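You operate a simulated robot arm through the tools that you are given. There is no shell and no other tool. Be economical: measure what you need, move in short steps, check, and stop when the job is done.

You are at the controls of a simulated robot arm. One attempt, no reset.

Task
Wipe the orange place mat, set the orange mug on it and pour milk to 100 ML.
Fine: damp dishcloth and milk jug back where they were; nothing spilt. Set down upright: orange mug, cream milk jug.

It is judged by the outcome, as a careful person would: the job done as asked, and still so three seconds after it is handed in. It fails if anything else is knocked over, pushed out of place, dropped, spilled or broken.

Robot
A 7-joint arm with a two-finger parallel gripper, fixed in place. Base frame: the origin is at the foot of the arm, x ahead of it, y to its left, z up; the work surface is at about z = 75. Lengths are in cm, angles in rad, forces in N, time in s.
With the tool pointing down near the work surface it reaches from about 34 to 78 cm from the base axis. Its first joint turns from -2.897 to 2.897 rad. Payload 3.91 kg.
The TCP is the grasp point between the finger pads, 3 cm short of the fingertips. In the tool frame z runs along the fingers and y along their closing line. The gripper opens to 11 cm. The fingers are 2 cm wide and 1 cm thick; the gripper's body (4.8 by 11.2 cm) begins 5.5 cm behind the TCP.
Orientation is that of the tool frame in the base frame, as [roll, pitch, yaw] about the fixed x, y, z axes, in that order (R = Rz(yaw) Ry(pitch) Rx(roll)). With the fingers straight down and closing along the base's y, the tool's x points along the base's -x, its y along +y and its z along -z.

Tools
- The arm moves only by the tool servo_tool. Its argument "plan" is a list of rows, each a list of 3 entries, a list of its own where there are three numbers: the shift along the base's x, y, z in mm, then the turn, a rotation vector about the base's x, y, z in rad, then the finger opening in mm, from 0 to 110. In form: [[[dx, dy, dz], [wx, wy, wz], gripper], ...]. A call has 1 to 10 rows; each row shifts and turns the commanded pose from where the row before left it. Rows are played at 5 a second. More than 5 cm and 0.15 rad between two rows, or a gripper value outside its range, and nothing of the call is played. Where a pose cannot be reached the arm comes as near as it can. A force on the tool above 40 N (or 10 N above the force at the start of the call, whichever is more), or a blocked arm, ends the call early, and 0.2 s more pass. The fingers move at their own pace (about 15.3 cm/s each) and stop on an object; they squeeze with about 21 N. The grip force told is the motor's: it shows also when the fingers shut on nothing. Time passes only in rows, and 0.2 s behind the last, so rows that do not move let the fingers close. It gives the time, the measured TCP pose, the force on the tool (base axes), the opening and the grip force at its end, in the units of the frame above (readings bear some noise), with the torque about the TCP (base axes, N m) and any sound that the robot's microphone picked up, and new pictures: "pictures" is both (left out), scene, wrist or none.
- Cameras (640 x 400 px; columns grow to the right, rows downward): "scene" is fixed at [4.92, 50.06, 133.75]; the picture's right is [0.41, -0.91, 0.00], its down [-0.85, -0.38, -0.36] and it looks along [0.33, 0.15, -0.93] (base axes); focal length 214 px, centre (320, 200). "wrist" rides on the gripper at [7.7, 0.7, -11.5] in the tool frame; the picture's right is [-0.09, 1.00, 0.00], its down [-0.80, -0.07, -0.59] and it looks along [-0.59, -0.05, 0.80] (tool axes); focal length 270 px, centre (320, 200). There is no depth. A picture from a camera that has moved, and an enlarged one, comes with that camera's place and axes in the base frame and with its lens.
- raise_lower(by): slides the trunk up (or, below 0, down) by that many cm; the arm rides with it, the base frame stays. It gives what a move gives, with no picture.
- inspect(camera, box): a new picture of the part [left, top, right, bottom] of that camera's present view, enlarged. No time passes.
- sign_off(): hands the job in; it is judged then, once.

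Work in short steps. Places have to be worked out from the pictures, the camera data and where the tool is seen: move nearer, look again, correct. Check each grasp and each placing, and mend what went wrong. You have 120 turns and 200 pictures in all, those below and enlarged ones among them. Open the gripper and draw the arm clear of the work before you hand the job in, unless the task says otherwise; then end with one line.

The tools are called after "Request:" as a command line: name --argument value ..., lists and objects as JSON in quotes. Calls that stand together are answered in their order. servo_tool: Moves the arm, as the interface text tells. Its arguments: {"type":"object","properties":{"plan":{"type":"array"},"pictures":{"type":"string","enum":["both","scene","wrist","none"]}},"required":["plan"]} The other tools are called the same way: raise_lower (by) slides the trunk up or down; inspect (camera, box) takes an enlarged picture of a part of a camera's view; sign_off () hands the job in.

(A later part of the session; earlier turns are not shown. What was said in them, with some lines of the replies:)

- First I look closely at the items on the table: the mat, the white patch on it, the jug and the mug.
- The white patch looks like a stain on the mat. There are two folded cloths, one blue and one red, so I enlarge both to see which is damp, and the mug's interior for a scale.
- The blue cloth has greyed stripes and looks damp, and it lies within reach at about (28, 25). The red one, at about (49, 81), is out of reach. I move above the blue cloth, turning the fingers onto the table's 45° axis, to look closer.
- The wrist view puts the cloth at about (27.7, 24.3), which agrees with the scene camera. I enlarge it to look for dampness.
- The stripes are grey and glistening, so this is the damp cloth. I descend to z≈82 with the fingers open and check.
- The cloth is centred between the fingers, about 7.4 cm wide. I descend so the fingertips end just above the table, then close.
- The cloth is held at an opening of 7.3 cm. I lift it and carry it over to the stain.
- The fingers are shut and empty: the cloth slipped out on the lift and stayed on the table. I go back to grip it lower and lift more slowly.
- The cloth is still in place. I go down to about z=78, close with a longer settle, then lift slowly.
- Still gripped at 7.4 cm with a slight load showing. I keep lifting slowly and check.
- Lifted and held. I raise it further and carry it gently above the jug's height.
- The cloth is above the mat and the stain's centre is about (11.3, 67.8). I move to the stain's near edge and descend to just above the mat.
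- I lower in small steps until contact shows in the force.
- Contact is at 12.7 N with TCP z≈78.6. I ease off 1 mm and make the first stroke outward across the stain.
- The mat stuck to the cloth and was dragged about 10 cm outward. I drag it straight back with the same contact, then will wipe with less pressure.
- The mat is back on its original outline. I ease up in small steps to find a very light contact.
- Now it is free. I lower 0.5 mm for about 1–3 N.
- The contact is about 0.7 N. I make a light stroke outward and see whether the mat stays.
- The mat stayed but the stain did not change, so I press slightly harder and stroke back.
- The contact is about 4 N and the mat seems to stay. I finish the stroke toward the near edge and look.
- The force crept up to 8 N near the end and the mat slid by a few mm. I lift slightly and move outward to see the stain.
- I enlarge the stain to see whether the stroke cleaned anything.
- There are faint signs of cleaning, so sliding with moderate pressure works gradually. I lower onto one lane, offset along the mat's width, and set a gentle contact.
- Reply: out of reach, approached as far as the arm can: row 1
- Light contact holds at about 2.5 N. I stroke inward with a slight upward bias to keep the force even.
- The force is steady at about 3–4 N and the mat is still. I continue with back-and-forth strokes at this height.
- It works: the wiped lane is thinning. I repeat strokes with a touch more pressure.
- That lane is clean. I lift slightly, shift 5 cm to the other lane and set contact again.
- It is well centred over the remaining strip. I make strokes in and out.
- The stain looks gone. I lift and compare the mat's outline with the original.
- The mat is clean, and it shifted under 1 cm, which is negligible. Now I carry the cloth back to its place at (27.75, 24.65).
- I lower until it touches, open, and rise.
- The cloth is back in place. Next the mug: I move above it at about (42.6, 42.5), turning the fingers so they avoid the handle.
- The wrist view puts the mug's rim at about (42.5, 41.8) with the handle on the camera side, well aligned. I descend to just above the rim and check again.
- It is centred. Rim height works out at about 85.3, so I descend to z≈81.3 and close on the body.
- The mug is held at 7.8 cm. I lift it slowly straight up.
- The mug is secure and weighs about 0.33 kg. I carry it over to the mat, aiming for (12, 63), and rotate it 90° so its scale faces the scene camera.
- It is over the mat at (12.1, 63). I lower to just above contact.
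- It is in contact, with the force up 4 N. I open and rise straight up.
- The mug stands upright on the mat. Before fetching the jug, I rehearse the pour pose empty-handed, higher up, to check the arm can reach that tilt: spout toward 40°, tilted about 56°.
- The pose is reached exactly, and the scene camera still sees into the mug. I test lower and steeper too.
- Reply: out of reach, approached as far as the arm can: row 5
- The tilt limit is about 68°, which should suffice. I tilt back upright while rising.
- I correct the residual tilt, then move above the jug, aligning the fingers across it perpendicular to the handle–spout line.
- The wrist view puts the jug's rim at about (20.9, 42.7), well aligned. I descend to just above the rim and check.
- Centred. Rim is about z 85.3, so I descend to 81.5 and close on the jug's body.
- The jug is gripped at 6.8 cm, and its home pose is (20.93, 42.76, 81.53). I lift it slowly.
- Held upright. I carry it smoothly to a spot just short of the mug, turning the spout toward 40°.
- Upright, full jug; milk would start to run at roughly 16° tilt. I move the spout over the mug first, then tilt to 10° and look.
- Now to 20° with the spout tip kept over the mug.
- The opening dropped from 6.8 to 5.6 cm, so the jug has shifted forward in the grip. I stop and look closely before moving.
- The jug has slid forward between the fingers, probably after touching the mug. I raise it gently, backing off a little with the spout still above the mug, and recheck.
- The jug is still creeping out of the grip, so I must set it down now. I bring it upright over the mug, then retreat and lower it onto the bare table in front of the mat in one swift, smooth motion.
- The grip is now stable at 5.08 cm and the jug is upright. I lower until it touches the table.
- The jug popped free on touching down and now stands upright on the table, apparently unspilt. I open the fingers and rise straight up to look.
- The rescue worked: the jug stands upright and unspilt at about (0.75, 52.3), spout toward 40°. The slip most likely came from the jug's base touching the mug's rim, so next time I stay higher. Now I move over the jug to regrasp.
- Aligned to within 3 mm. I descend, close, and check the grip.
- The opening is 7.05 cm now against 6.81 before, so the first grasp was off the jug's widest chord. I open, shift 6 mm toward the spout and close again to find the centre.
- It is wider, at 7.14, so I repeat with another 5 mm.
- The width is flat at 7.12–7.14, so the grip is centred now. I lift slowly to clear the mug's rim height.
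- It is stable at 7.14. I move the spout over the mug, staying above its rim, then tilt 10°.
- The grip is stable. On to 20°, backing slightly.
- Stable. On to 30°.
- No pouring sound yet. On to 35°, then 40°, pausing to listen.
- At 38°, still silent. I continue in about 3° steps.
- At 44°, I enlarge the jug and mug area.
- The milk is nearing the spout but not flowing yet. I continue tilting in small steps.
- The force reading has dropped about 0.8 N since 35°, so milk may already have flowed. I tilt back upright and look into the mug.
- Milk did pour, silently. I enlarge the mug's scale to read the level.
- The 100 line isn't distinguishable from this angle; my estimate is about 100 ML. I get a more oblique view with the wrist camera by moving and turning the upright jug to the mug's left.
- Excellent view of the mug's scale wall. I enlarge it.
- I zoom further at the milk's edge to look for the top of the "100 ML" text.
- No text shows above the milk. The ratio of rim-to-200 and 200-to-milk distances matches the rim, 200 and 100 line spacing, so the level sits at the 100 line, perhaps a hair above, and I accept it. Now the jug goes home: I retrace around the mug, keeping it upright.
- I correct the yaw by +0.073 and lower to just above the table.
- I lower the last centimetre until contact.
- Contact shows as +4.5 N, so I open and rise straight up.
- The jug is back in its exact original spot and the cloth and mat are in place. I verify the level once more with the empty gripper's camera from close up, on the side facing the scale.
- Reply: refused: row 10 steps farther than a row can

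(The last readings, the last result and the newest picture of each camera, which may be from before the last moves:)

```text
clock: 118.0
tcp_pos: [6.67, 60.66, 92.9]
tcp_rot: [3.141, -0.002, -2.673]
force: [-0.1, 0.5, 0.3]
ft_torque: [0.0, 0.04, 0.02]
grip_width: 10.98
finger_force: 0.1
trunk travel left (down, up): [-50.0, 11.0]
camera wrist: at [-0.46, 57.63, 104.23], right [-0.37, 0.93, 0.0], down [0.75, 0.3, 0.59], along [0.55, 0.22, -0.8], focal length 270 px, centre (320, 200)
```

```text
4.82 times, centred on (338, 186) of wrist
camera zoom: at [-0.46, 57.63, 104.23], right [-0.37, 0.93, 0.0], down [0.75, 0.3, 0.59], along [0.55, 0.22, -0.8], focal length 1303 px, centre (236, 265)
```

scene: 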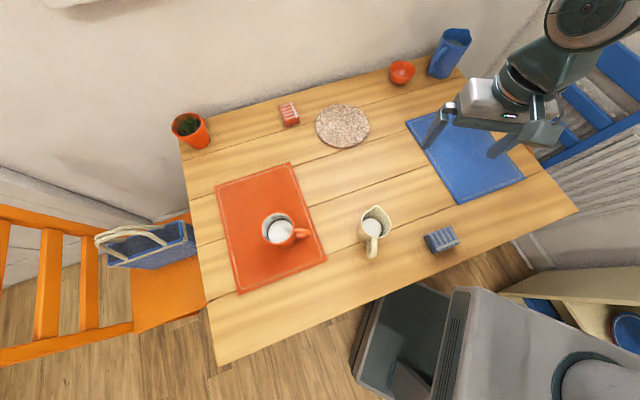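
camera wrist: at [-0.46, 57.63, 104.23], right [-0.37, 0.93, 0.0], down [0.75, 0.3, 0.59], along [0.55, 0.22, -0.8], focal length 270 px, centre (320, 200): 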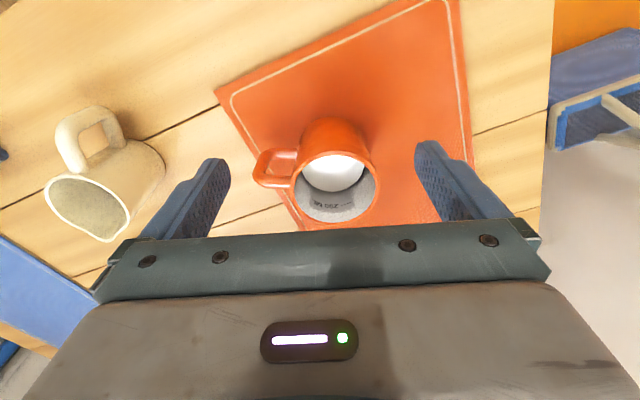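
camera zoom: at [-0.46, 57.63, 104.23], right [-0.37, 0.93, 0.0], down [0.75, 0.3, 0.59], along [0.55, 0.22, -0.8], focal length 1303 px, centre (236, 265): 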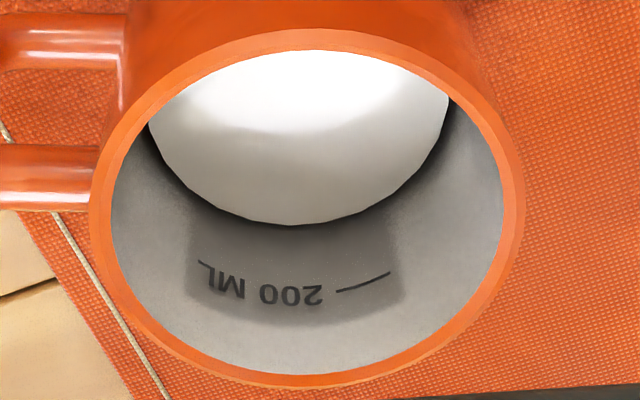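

Request:
inspect --camera "wrist" --box '[316, 174, 356, 204]'

```text
13.33 times, centred on (336, 189) of wrist
camera zoom: at [-0.46, 57.63, 104.23], right [-0.37, 0.93, 0.0], down [0.75, 0.3, 0.59], along [0.55, 0.22, -0.8], focal length 3604 px, centre (107, 347)
```

zoom: 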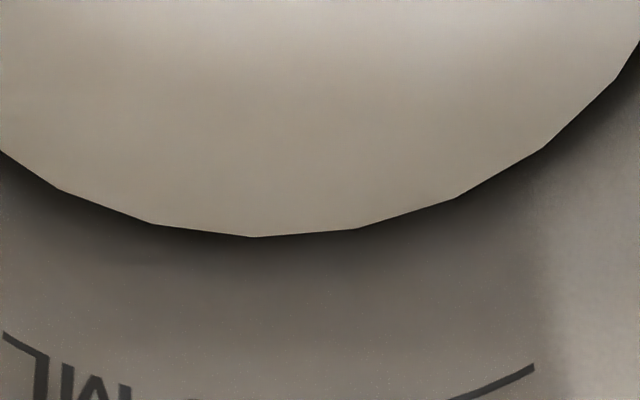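

From this close view the inside tapers (milk radius about 3.2 cm). No "100 ML" text top shows, so the level is likely nearer 115–120 ML. I will correct it by pouring a little back into the jug. The scene camera and centring data put the mug's axis nearer (11.5, 64.1). I rise and turn to grasp it there.

Request:
servo_tool --plan '[[[0, 0, 40], [0, 0, 0.12], 110], [[5, 4, 10], [0, 0, 0.15], 110], [[6, 4, 0], [0, 0, 0.15], 110], [[6, 4, 0], [0, 0, 0.15], 110], [[6, 4, 0], [0, 0, 0.15], 110], [[6, 4, 0], [0, 0, 0.15], 110], [[6, 4, 0], [0, 0, 0.15], 110], [[6, 4, 0], [0, 0, 0.15], 110], [[5, 4, 0], [0, 0, 0.15], 110], [[2, 2, 0], [0, 0, 0.15], 110]]' --pictures "none"

Request:
servo_tool --plan '[[[0, 0, -20], [0, 0, 0.099], 110], [[0, 0, -30], [0, 0, 0], 110], [[0, 0, 0], [0, 0, 0], 110]]' --pictures "wrist"

```text
clock: 120.2
tcp_pos: [11.67, 63.87, 97.84]
tcp_rot: [3.141, -0.002, -1.201]
force: [-0.1, -0.2, -0.6]
ft_torque: [-0.01, -0.01, -0.03]
grip_width: 11.02
finger_force: 0.0
trunk travel left (down, up): [-50.0, 11.0]
```

```text
clock: 121.0
tcp_pos: [11.59, 63.87, 92.86]
tcp_rot: [3.141, 0.0, -1.104]
force: [-0.3, 0.5, 0.5]
ft_torque: [-0.06, -0.02, 0.0]
grip_width: 10.99
finger_force: 0.0
trunk travel left (down, up): [-50.0, 11.0]
camera wrist: at [14.53, 56.65, 104.27], right [-0.93, -0.37, 0.0], down [-0.3, 0.75, 0.59], along [-0.22, 0.55, -0.8], focal length 270 px, centre (320, 200)
```

wrist: 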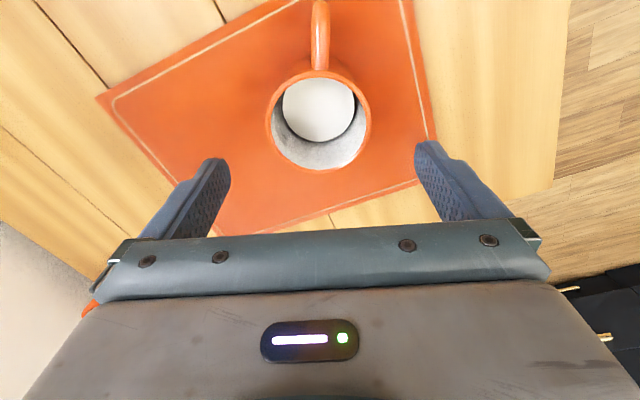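

Laterally centred. I descend to z≈81.8 and close.

Request:
servo_tool --plan '[[[0, 0, -35], [0, 0, 0], 110], [[0, 0, -35], [0, 0, 0], 110], [[0, 0, -25], [0, 0, 0], 110], [[0, 0, -14], [0, 0, 0], 110], [[0, 0, 0], [0, 0, 0], 90], [[0, 0, 0], [0, 0, 0], 65], [[0, 0, 0], [0, 0, 0], 50], [[0, 0, 0], [0, 0, 0], 50]]' --pictures "wrist"

```text
clock: 122.8
tcp_pos: [11.58, 63.94, 81.95]
tcp_rot: [3.139, -0.001, -1.104]
force: [1.1, 0.4, 0.3]
ft_torque: [-0.04, 0.05, 0.03]
grip_width: 7.9
finger_force: 21.0
trunk travel left (down, up): [-50.0, 11.0]
camera wrist: at [14.51, 56.66, 93.36], right [-0.93, -0.37, 0.0], down [-0.3, 0.75, 0.59], along [-0.22, 0.55, -0.8], focal length 270 px, centre (320, 200)
```

wrist: 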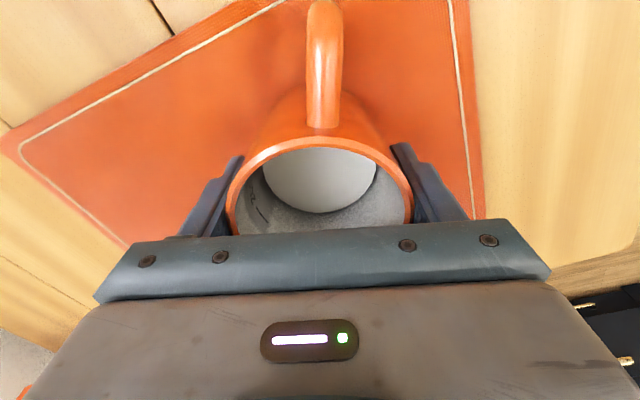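

Gripped at 7.9 cm, centred better than before. I lift slowly.

Request:
servo_tool --plan '[[[0, 0, 3], [0, 0, 0], 50], [[0, 0, 8], [0, 0, 0], 50], [[0, 0, 15], [0, 0, 0], 50], [[0, 0, 20], [0, 0, 0], 50], [[0, 0, 24], [0, 0, 0], 50], [[0, 0, 24], [0, 0, 0], 50], [[0, 0, 22], [0, 0, 0], 50], [[0, 0, 14], [0, 0, 0], 50], [[0, 0, 6], [0, 0, 0], 50], [[0, 0, 0], [0, 0, 0], 50]]' --pictures "none"

Request:
servo_tool --plan '[[[3, -10, 0], [0, 0, -0.03], 50], [[5, -20, 0], [0, 0, -0.06], 50], [[6, -25, 0], [0, 0, -0.08], 50], [[7, -28, 0], [0, 0, -0.09], 50], [[7, -28, 0], [0, 0, -0.09], 50], [[7, -28, 0], [0, 0, -0.09], 50], [[7, -28, 0], [0, 0, -0.09], 50], [[7, -28, 0], [0, 0, -0.08], 50], [[7, -28, 0], [0, 0, -0.06], 50], [[7, -28, 0], [0, 0, -0.03], 50]]' --pictures "none"

Request:
servo_tool --plan '[[[7, -25, 0], [0, 0, -0.02], 50], [[6, -20, 0], [0, 0, -0.01], 50], [[4, -12, 0], [0, 0, 0], 50], [[1, -5, 0], [0, 0, 0], 50], [[0, 0, 0], [0, 0, 0], 50]]' --pictures "both"

```text
clock: 125.0
tcp_pos: [11.64, 63.94, 95.6]
tcp_rot: [3.14, 0.002, -1.107]
force: [-0.1, 0.2, -3.5]
ft_torque: [0.01, 0.0, -0.02]
grip_width: 7.91
finger_force: 20.9
trunk travel left (down, up): [-50.0, 11.0]
```

```text
clock: 127.2
tcp_pos: [18.13, 38.72, 95.68]
tcp_rot: [3.141, -0.001, -1.805]
force: [0.4, -0.1, -2.6]
ft_torque: [0.01, -0.02, -0.01]
grip_width: 7.9
finger_force: 21.2
trunk travel left (down, up): [-50.0, 11.0]
```

```text
clock: 128.4
tcp_pos: [19.77, 32.51, 95.48]
tcp_rot: [3.138, 0.0, -1.834]
force: [-0.1, -0.6, -2.2]
ft_torque: [0.02, 0.02, -0.01]
grip_width: 7.91
finger_force: 21.6
trunk travel left (down, up): [-50.0, 11.0]
camera wrist: at [17.1, 25.25, 106.96], right [-0.94, 0.34, 0.0], down [0.28, 0.75, 0.59], along [0.2, 0.56, -0.8], focal length 270 px, centre (320, 200)
```

scene: 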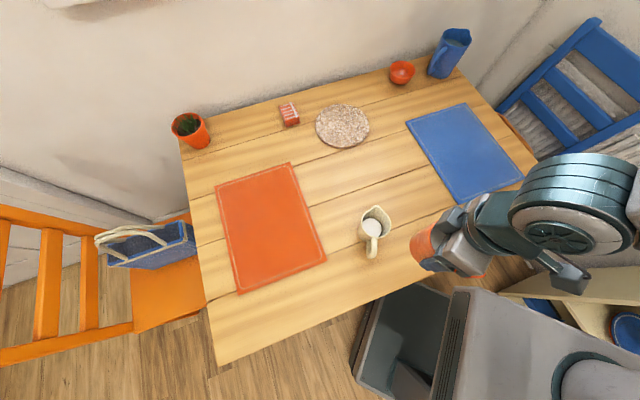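
wrist: 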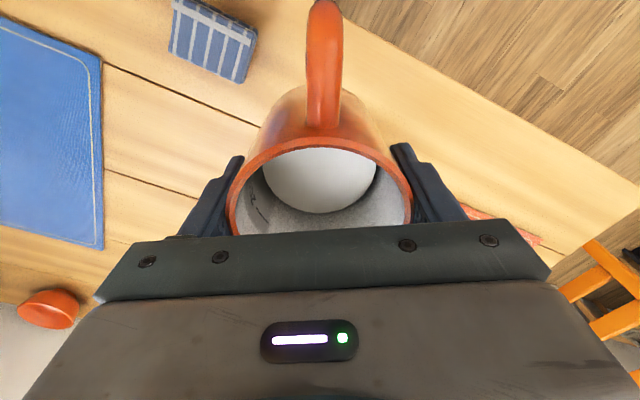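

Mug is upright beside the jug with a clear scene view. I tilt to 45° here, still short of flowing, at a safe height.

Request:
servo_tool --plan '[[[0, 0, 0], [-0.08, 0.021, 0], 50], [[0, 0, 0], [-0.126, 0.034, 0], 50], [[0, 0, 0], [-0.126, 0.034, 0], 50], [[0, 0, 0], [-0.126, 0.034, 0], 50], [[0, 0, 0], [-0.126, 0.034, 0], 50], [[0, 0, 0], [-0.1, 0.027, 0], 50], [[0, 0, 0], [-0.06, 0.016, 0], 50]]' --pictures "both"

```text
clock: 130.0
tcp_pos: [19.79, 32.6, 95.53]
tcp_rot: [-3.14, -0.773, -1.836]
force: [-0.1, 0.7, -3.2]
ft_torque: [0.06, 0.01, -0.02]
grip_width: 7.89
finger_force: 21.0
trunk travel left (down, up): [-50.0, 11.0]
camera wrist: at [19.74, 35.11, 109.1], right [-0.94, 0.32, -0.06], down [0.33, 0.94, -0.13], along [0.01, -0.15, -0.99], focal length 270 px, centre (320, 200)
```

scene: 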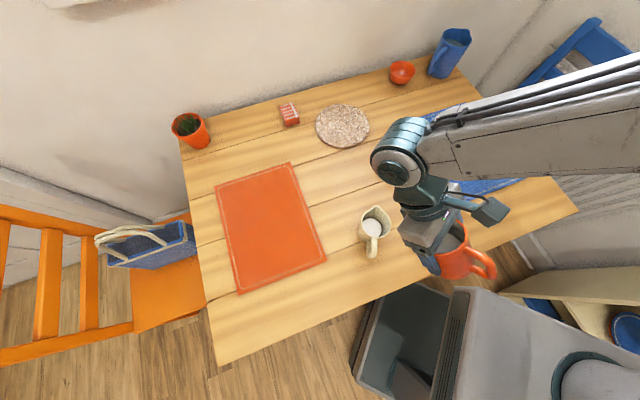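
wrist: 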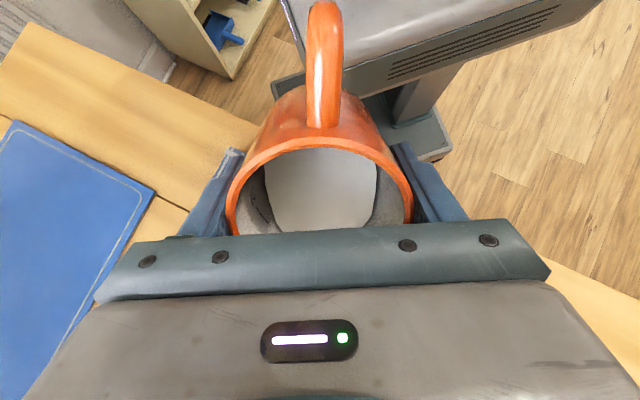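

44° reached with no flow. I bring the lip over the jug's mouth and lower to z≈90.

Request:
servo_tool --plan '[[[2, 8, 0], [0, 0, 0], 50], [[3, 12, 0], [0, 0, 0], 50], [[3, 12, -10], [0, 0, 0], 50], [[2.3, 8.7, -15], [0, 0, 0], 50], [[1, 3, -20], [0, 0, 0], 50], [[0, 0, -10], [0, 0, 0], 50], [[0, 0, 0], [0, 0, 0], 50]]' --pictures "scene"

Request:
inspect --camera "scene" --box '[340, 170, 480, 275]'

```text
clock: 131.6
tcp_pos: [20.85, 36.88, 90.1]
tcp_rot: [3.141, -0.771, -1.833]
force: [-0.4, 0.0, -2.1]
ft_torque: [0.07, -0.03, -0.04]
grip_width: 7.9
finger_force: 21.1
trunk travel left (down, up): [-50.0, 11.0]
```

scene: 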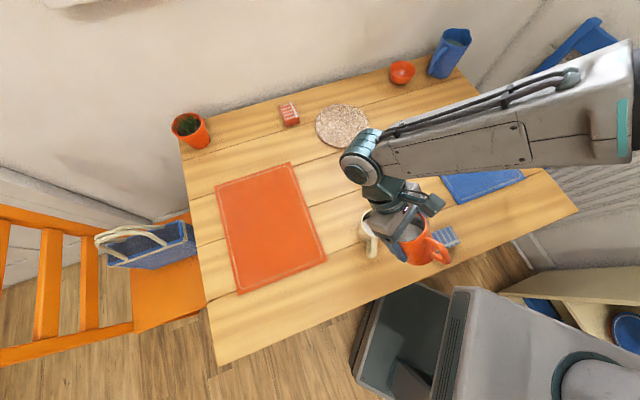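

```text
3.81 times, centred on (410, 222) of scene
camera zoom: at [4.92, 50.06, 133.75], right [0.41, -0.91, 0.0], down [-0.85, -0.38, -0.36], along [0.33, 0.15, -0.93], focal length 817 px, centre (-23, 114)
```

zoom: 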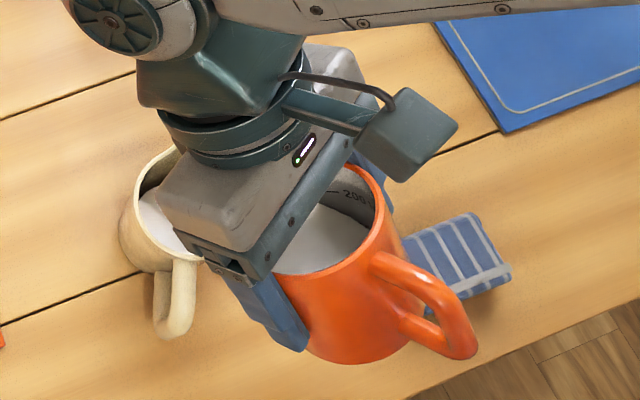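

The lip is about 1.2 cm short of the jug's centre, correctly above its mouth, with no contact. I tilt on to about 51°.

Request:
servo_tool --plan '[[[0, 0, 0], [-0.058, 0.0155, 0], 50], [[0, 0, 0], [-0.058, 0.0155, 0], 50], [[0, 0, 0], [0, 0, 0], 50], [[0, 0, 0], [0, 0, 0], 50]]' --pictures "wrist"

```text
clock: 132.6
tcp_pos: [20.7, 36.9, 89.96]
tcp_rot: [-3.141, -0.893, -1.834]
force: [-0.5, 0.4, -3.8]
ft_torque: [0.06, -0.07, 0.02]
grip_width: 7.92
finger_force: 21.5
trunk travel left (down, up): [-50.0, 11.0]
camera wrist: at [21.25, 40.94, 103.19], right [-0.95, 0.31, -0.07], down [0.32, 0.91, -0.25], along [-0.02, -0.26, -0.97], focal length 270 px, centre (320, 200)
```

wrist: 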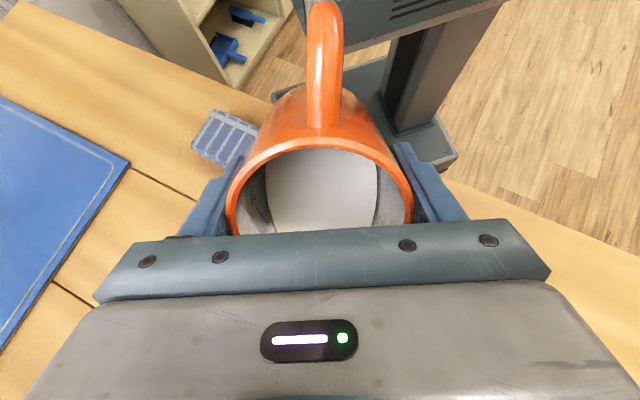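

51°, apparently not flowing. A small step to about 54°.

Request:
servo_tool --plan '[[[0, 0, 0], [-0.05, 0.0134, 0], 50], [[0, 0, 0], [0, 0, 0], 50], [[0, 0, 0], [0, 0, 0], 50]]' --pictures "wrist"

```text
clock: 133.4
tcp_pos: [20.86, 36.92, 90.17]
tcp_rot: [-3.141, -0.944, -1.835]
force: [0.6, 0.3, -2.8]
ft_torque: [0.11, -0.03, -0.02]
grip_width: 7.91
finger_force: 21.3
trunk travel left (down, up): [-50.0, 11.0]
camera wrist: at [21.45, 41.61, 102.98], right [-0.95, 0.31, -0.07], down [0.32, 0.9, -0.3], along [-0.03, -0.31, -0.95], focal length 270 px, centre (320, 200)
```

wrist: 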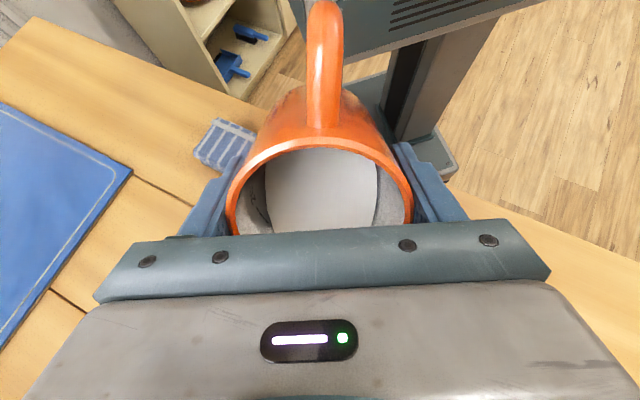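

Unchanged. I step to about 56.5° with a short wait.

Request:
servo_tool --plan '[[[0, 0, 0], [-0.043, 0.0115, 0], 50], [[0, 0, 0], [0, 0, 0], 50], [[0, 0, 0], [0, 0, 0], 50]]' --pictures "wrist"

Request:
inspect --camera "scene" --box '[340, 170, 480, 275]'

```text
clock: 134.2
tcp_pos: [20.81, 36.91, 89.97]
tcp_rot: [3.141, -0.988, -1.837]
force: [-0.6, -0.2, -2.8]
ft_torque: [0.09, -0.04, 0.01]
grip_width: 7.9
finger_force: 21.0
trunk travel left (down, up): [-50.0, 11.0]
camera wrist: at [21.6, 42.17, 102.77], right [-0.95, 0.31, -0.07], down [0.31, 0.89, -0.34], along [-0.04, -0.35, -0.94], focal length 270 px, centre (320, 200)
```

wrist: 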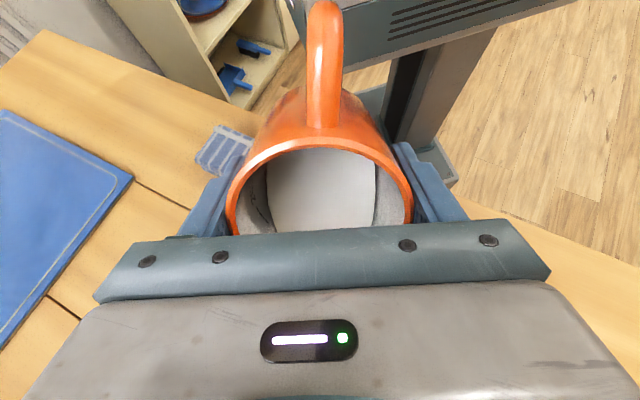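

```text
3.81 times, centred on (410, 222) of scene
camera zoom: at [4.92, 50.06, 133.75], right [0.41, -0.91, 0.0], down [-0.85, -0.38, -0.36], along [0.33, 0.15, -0.93], focal length 817 px, centre (-23, 114)
```

zoom: 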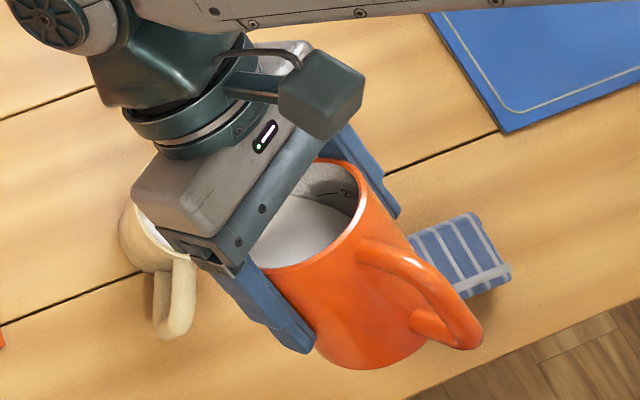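

No visible change yet. I step to about 58.5°.

Request:
servo_tool --plan '[[[0, 0, 0], [-0.034, 0.009, 0], 50], [[0, 0, 0], [0, 0, 0], 50], [[0, 0, 0], [0, 0, 0], 50], [[0, 0, 0], [0, 0, 0], 50]]' --pictures "wrist"

```text
clock: 135.2
tcp_pos: [20.88, 36.89, 90.11]
tcp_rot: [-3.14, -1.023, -1.837]
force: [-0.1, 0.0, -2.8]
ft_torque: [0.09, -0.04, 0.0]
grip_width: 7.91
finger_force: 20.8
trunk travel left (down, up): [-50.0, 11.0]
camera wrist: at [21.72, 42.61, 102.57], right [-0.95, 0.3, -0.08], down [0.31, 0.87, -0.37], along [-0.05, -0.38, -0.92], focal length 270 px, centre (320, 200)
```

wrist: 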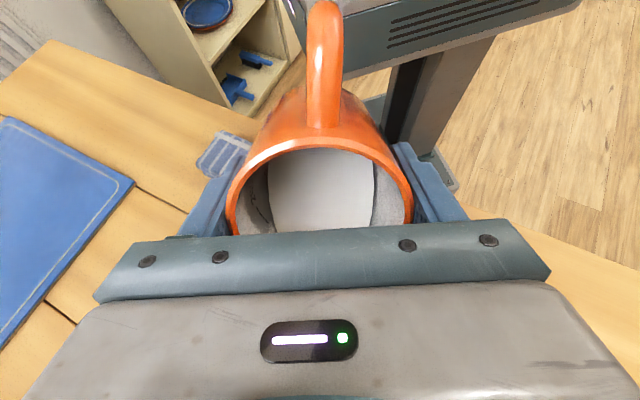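

The scale lies on the tilt axis, so its reading stays roughly valid while tilted. I zoom in there.

Request:
inspect --camera "wrist" --box '[228, 150, 308, 235]'

Request:
inspect --camera "scene" --box '[365, 195, 445, 255]'

```text
4.71 times, centred on (268, 192) of wrist
camera zoom: at [21.72, 42.61, 102.57], right [-0.95, 0.3, -0.08], down [0.31, 0.87, -0.37], along [-0.05, -0.38, -0.92], focal length 1272 px, centre (565, 235)
```

zoom: 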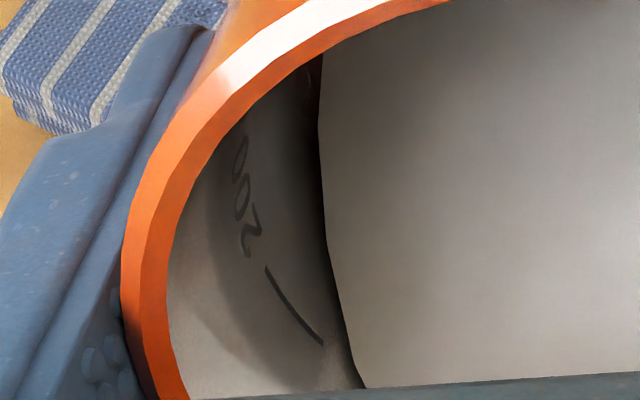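

```text
6.67 times, centred on (405, 225) of scene
camera zoom: at [4.92, 50.06, 133.75], right [0.41, -0.91, 0.0], down [-0.85, -0.38, -0.36], along [0.33, 0.15, -0.93], focal length 1430 px, centre (-247, 33)
```

zoom: 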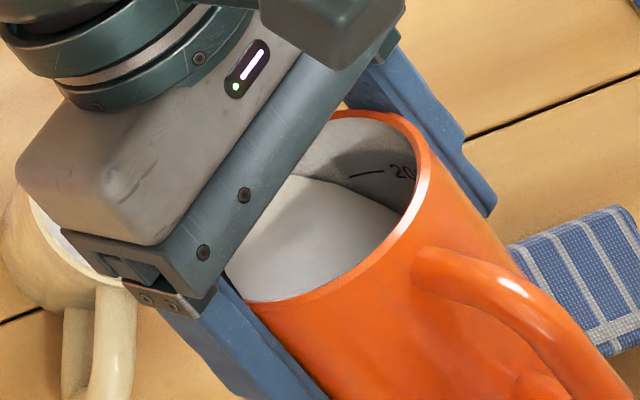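

By geometry the residual at 58.5° is already close to 100–106 ML. I tilt back a bit over the jug, then retreat, come upright and read the scale.

Request:
servo_tool --plan '[[[0, 0, 0], [0.097, -0.026, 0], 50], [[0, 0, 2], [0.097, -0.026, 0], 50], [[-2, -8, 8], [0.097, -0.026, 0], 50], [[-3, -12, 12], [0.097, -0.026, 0], 50], [[-3, -12, 14], [0.126, -0.034, 0], 50], [[-3, -9, 10], [0.126, -0.034, 0], 50], [[0, -3, 6], [0.126, -0.034, 0], 50], [[0, 0, 2], [0.126, -0.034, 0], 50], [[0, 0, 0], [0.096, -0.026, 0], 50], [[0, 0, 0], [0, 0, 0], 50]]' --pictures "scene"

Request:
inspect --camera "wrist" --box '[220, 130, 420, 240]'

Request:
inspect --camera "scene" --box '[340, 170, 480, 275]'

```text
clock: 137.4
tcp_pos: [19.85, 32.56, 95.48]
tcp_rot: [3.14, 0.003, -1.836]
force: [0.0, 0.2, -2.9]
ft_torque: [-0.02, -0.03, 0.01]
grip_width: 7.9
finger_force: 21.0
trunk travel left (down, up): [-50.0, 11.0]
```

scene: 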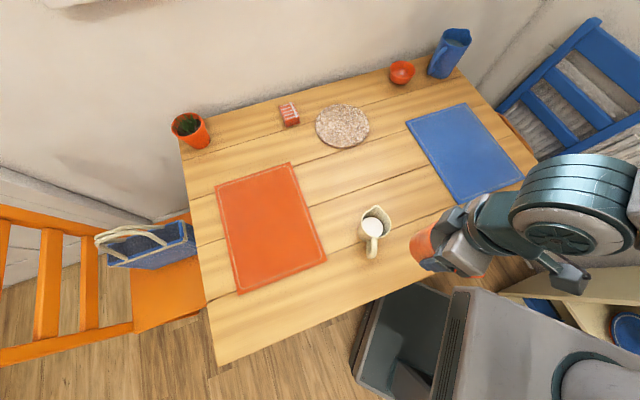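

```text
3.20 times, centred on (320, 185) of wrist
camera zoom: at [17.1, 25.21, 106.91], right [-0.94, 0.34, 0.0], down [0.28, 0.75, 0.6], along [0.2, 0.56, -0.8], focal length 865 px, centre (320, 248)
```

zoom: 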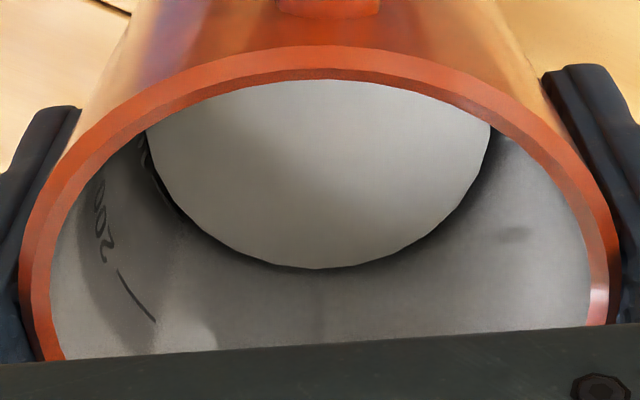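

```text
3.81 times, centred on (410, 222) of scene
camera zoom: at [4.92, 50.06, 133.75], right [0.41, -0.91, 0.0], down [-0.85, -0.38, -0.36], along [0.33, 0.15, -0.93], focal length 817 px, centre (-23, 114)
```

zoom: 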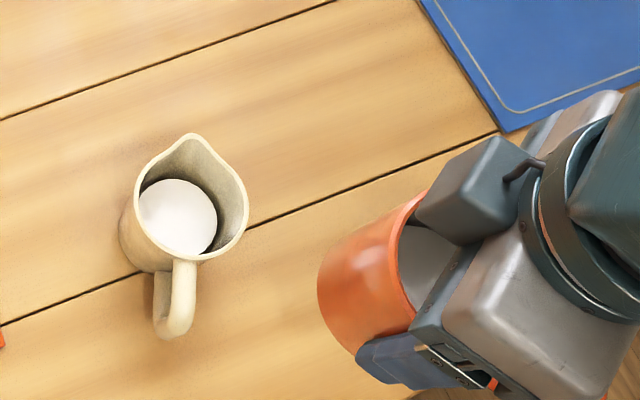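

Some milk went back into the jug. I zoom at the scale near the milk's edge.

Request:
inspect --camera "wrist" --box '[228, 160, 298, 220]'

```text
6.67 times, centred on (263, 190) of wrist
camera zoom: at [17.1, 25.21, 106.91], right [-0.94, 0.34, 0.0], down [0.28, 0.75, 0.6], along [0.2, 0.56, -0.8], focal length 1802 px, centre (700, 267)
```

zoom: 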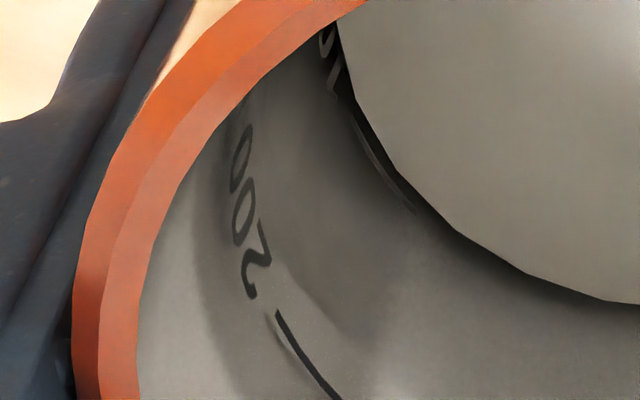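

Now the "100" line is visible, with the milk right at it. The mug goes back to its spot on the mat.

Request:
servo_tool --plan '[[[-1, 5, 0], [0, 0, 0], 50], [[-4, 12, 0], [0, 0, 0], 50], [[-6, 20, 0], [0, 0, 0.01], 50], [[-7, 25, 0], [0, 0, 0.02], 50], [[-7, 28, 0], [0, 0, 0.03], 50], [[-7, 28, 0], [0, 0, 0.06], 50], [[-7, 28, 0], [0, 0, 0.08], 50], [[-7, 28, 0], [0, 0, 0.09], 50], [[-7, 28, 0], [0, 0, 0.09], 50], [[-7, 28, 0], [0, 0, 0.09], 50]]' --pictures "none"

Request:
servo_tool --plan '[[[-7, 28, 0], [0, 0, 0.09], 50], [[-7, 25, 0], [0, 0, 0.08], 50], [[-5, 20, 0], [0, 0, 0.06], 50], [[-3, 10, 0], [0, 0, 0.03], 50], [[0, 0, 0], [0, 0, 0], 50]]' --pictures "wrist"

```text
clock: 139.6
tcp_pos: [13.66, 55.73, 95.46]
tcp_rot: [3.138, 0.001, -1.362]
force: [0.5, 0.0, -2.5]
ft_torque: [0.01, 0.0, -0.01]
grip_width: 7.91
finger_force: 21.1
trunk travel left (down, up): [-50.0, 11.0]
```

```text
clock: 140.8
tcp_pos: [11.61, 63.84, 95.39]
tcp_rot: [3.14, -0.001, -1.104]
force: [0.2, 0.9, -2.2]
ft_torque: [0.03, 0.01, 0.01]
grip_width: 7.91
finger_force: 20.9
trunk travel left (down, up): [-50.0, 11.0]
camera wrist: at [14.42, 56.68, 106.91], right [-0.93, -0.37, 0.0], down [-0.3, 0.75, 0.59], along [-0.22, 0.55, -0.8], focal length 270 px, centre (320, 200)
```

wrist: 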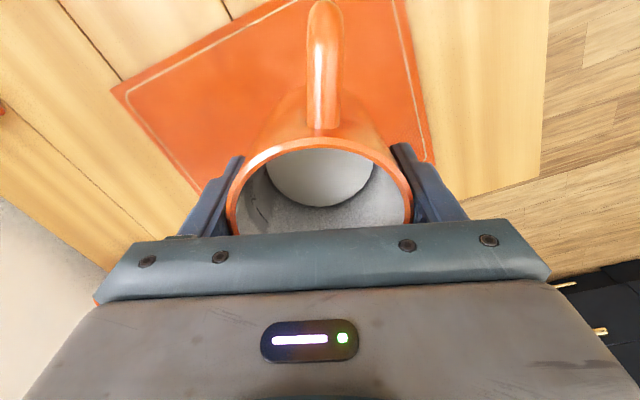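

Above its spot on the mat. I lower gently to contact.

Request:
servo_tool --plan '[[[0, 0, -10], [0, 0, 0], 50], [[0, 0, -22], [0, 0, 0], 50], [[0, 0, -25], [0, 0, 0], 50], [[0, 0, -25], [0, 0, 0], 50], [[0, 0, -22], [0, 0, 0], 50], [[0, 0, -15], [0, 0, 0], 50], [[0, 0, -9], [0, 0, 0], 50], [[0, 0, -4], [0, 0, 0], 50], [[0, 0, -2], [0, 0, 0], 50], [[0, 0, -1.5], [0, 0, 0], 50]]' --pictures "none"

```text
clock: 143.0
tcp_pos: [11.47, 63.79, 81.92]
tcp_rot: [3.141, 0.001, -1.105]
force: [0.3, -1.3, 0.6]
ft_torque: [-0.14, 0.05, 0.01]
grip_width: 7.91
finger_force: 21.4
trunk travel left (down, up): [-50.0, 11.0]
```

Contact is made, with the load taken up. I open, rise and draw the arm clear.

Request:
servo_tool --plan '[[[0, 0, 0], [0, 0, 0], 90], [[0, 0, 0], [0, 0, 0], 110], [[0, 0, 15], [0, 0, 0], 110], [[0, 0, 40], [0, 0, 0], 110], [[0, 0, 45], [0, 0, 0], 110], [[0, 0, 45], [0, 0, 0], 110], [[15, -40, 20], [0, 0, 0], 110], [[20, -40, 20], [0, 0, 0], 110], [[25, -40, 0], [0, 0, 0], 110], [[25, -40, 0], [0, 0, 0], 110]]' --pictures "none"

Request:
servo_tool --plan '[[[40, -25, 0], [0, 0, 0], 110], [[40, -25, 0], [0, 0, 0], 110], [[40, -25, 0], [0, 0, 0], 110], [[40, -20, 0], [0, 0, 0], 110], [[40, -20, 0], [0, 0, 0], 110], [[40, -20, 0], [0, 0, 0], 110]]' --pictures "scene"

Request:
inspect --camera "scene" --box '[200, 150, 340, 300]'

Request:
inspect --camera "scene" --box '[245, 195, 325, 260]'

Request:
inspect --camera "scene" --box '[340, 130, 480, 270]'

```text
clock: 145.2
tcp_pos: [20.14, 47.67, 100.48]
tcp_rot: [3.14, 0.001, -1.104]
force: [-0.3, -0.2, 1.1]
ft_torque: [0.01, -0.01, 0.02]
grip_width: 11.01
finger_force: 0.1
trunk travel left (down, up): [-50.0, 11.0]
```

```text
clock: 146.6
tcp_pos: [44.16, 34.28, 100.25]
tcp_rot: [3.138, 0.001, -1.104]
force: [0.3, -0.6, 0.1]
ft_torque: [-0.01, 0.0, 0.0]
grip_width: 10.99
finger_force: 0.0
trunk travel left (down, up): [-50.0, 11.0]
```

scene: 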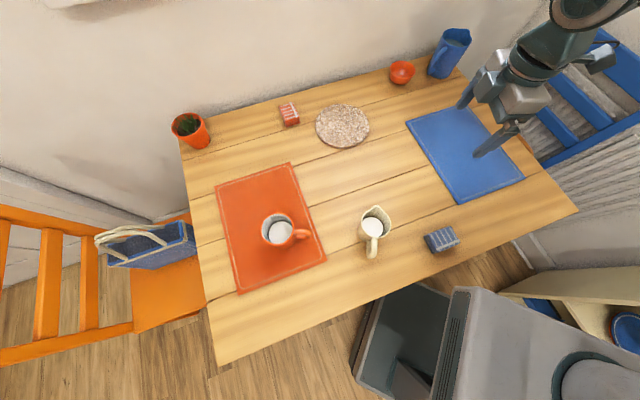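

```text
2.67 times, centred on (270, 225) of scene
camera zoom: at [4.92, 50.06, 133.75], right [0.41, -0.91, 0.0], down [-0.85, -0.38, -0.36], along [0.33, 0.15, -0.93], focal length 572 px, centre (453, 133)
```

zoom: 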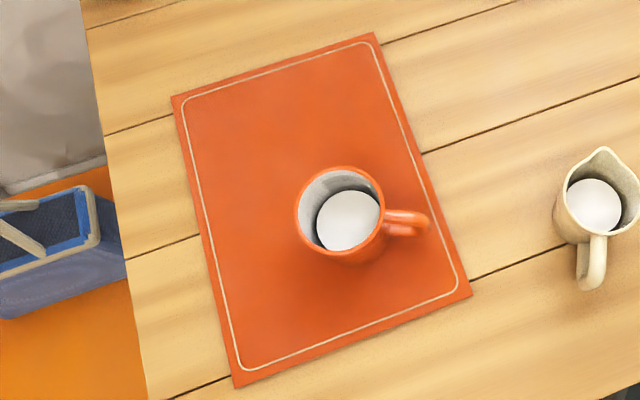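

```text
6.15 times, centred on (285, 228) of scene
camera zoom: at [4.92, 50.06, 133.75], right [0.41, -0.91, 0.0], down [-0.85, -0.38, -0.36], along [0.33, 0.15, -0.93], focal length 1320 px, centre (535, 31)
```

zoom: 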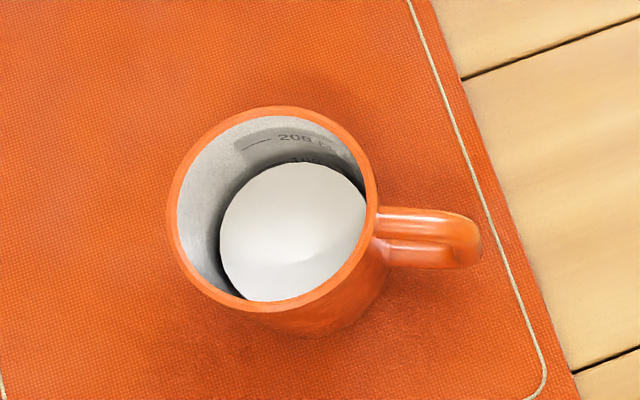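

```text
2.86 times, centred on (410, 200) of scene
camera zoom: at [4.92, 50.06, 133.75], right [0.41, -0.91, 0.0], down [-0.85, -0.38, -0.36], along [0.33, 0.15, -0.93], focal length 613 px, centre (63, 200)
```

zoom: 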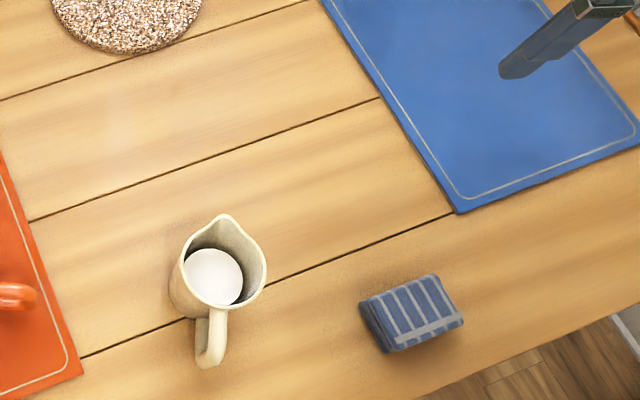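

Everything checks out: the mat is clean, the mug stands upright on it with milk at the 100 line, jug and cloth are in their original places, and I see no spills. The gripper is open and the arm is clear, so I hand it in.

Request:
sign_off

```text
The job is handed in.
```

The orange mat is wiped clean, and the mug stands upright on it with milk at the 100 ML line, possibly a few millilitres under. The jug and damp cloth are back where they were, no spills are visible, and the mat ended up just under 1 cm from where it started.
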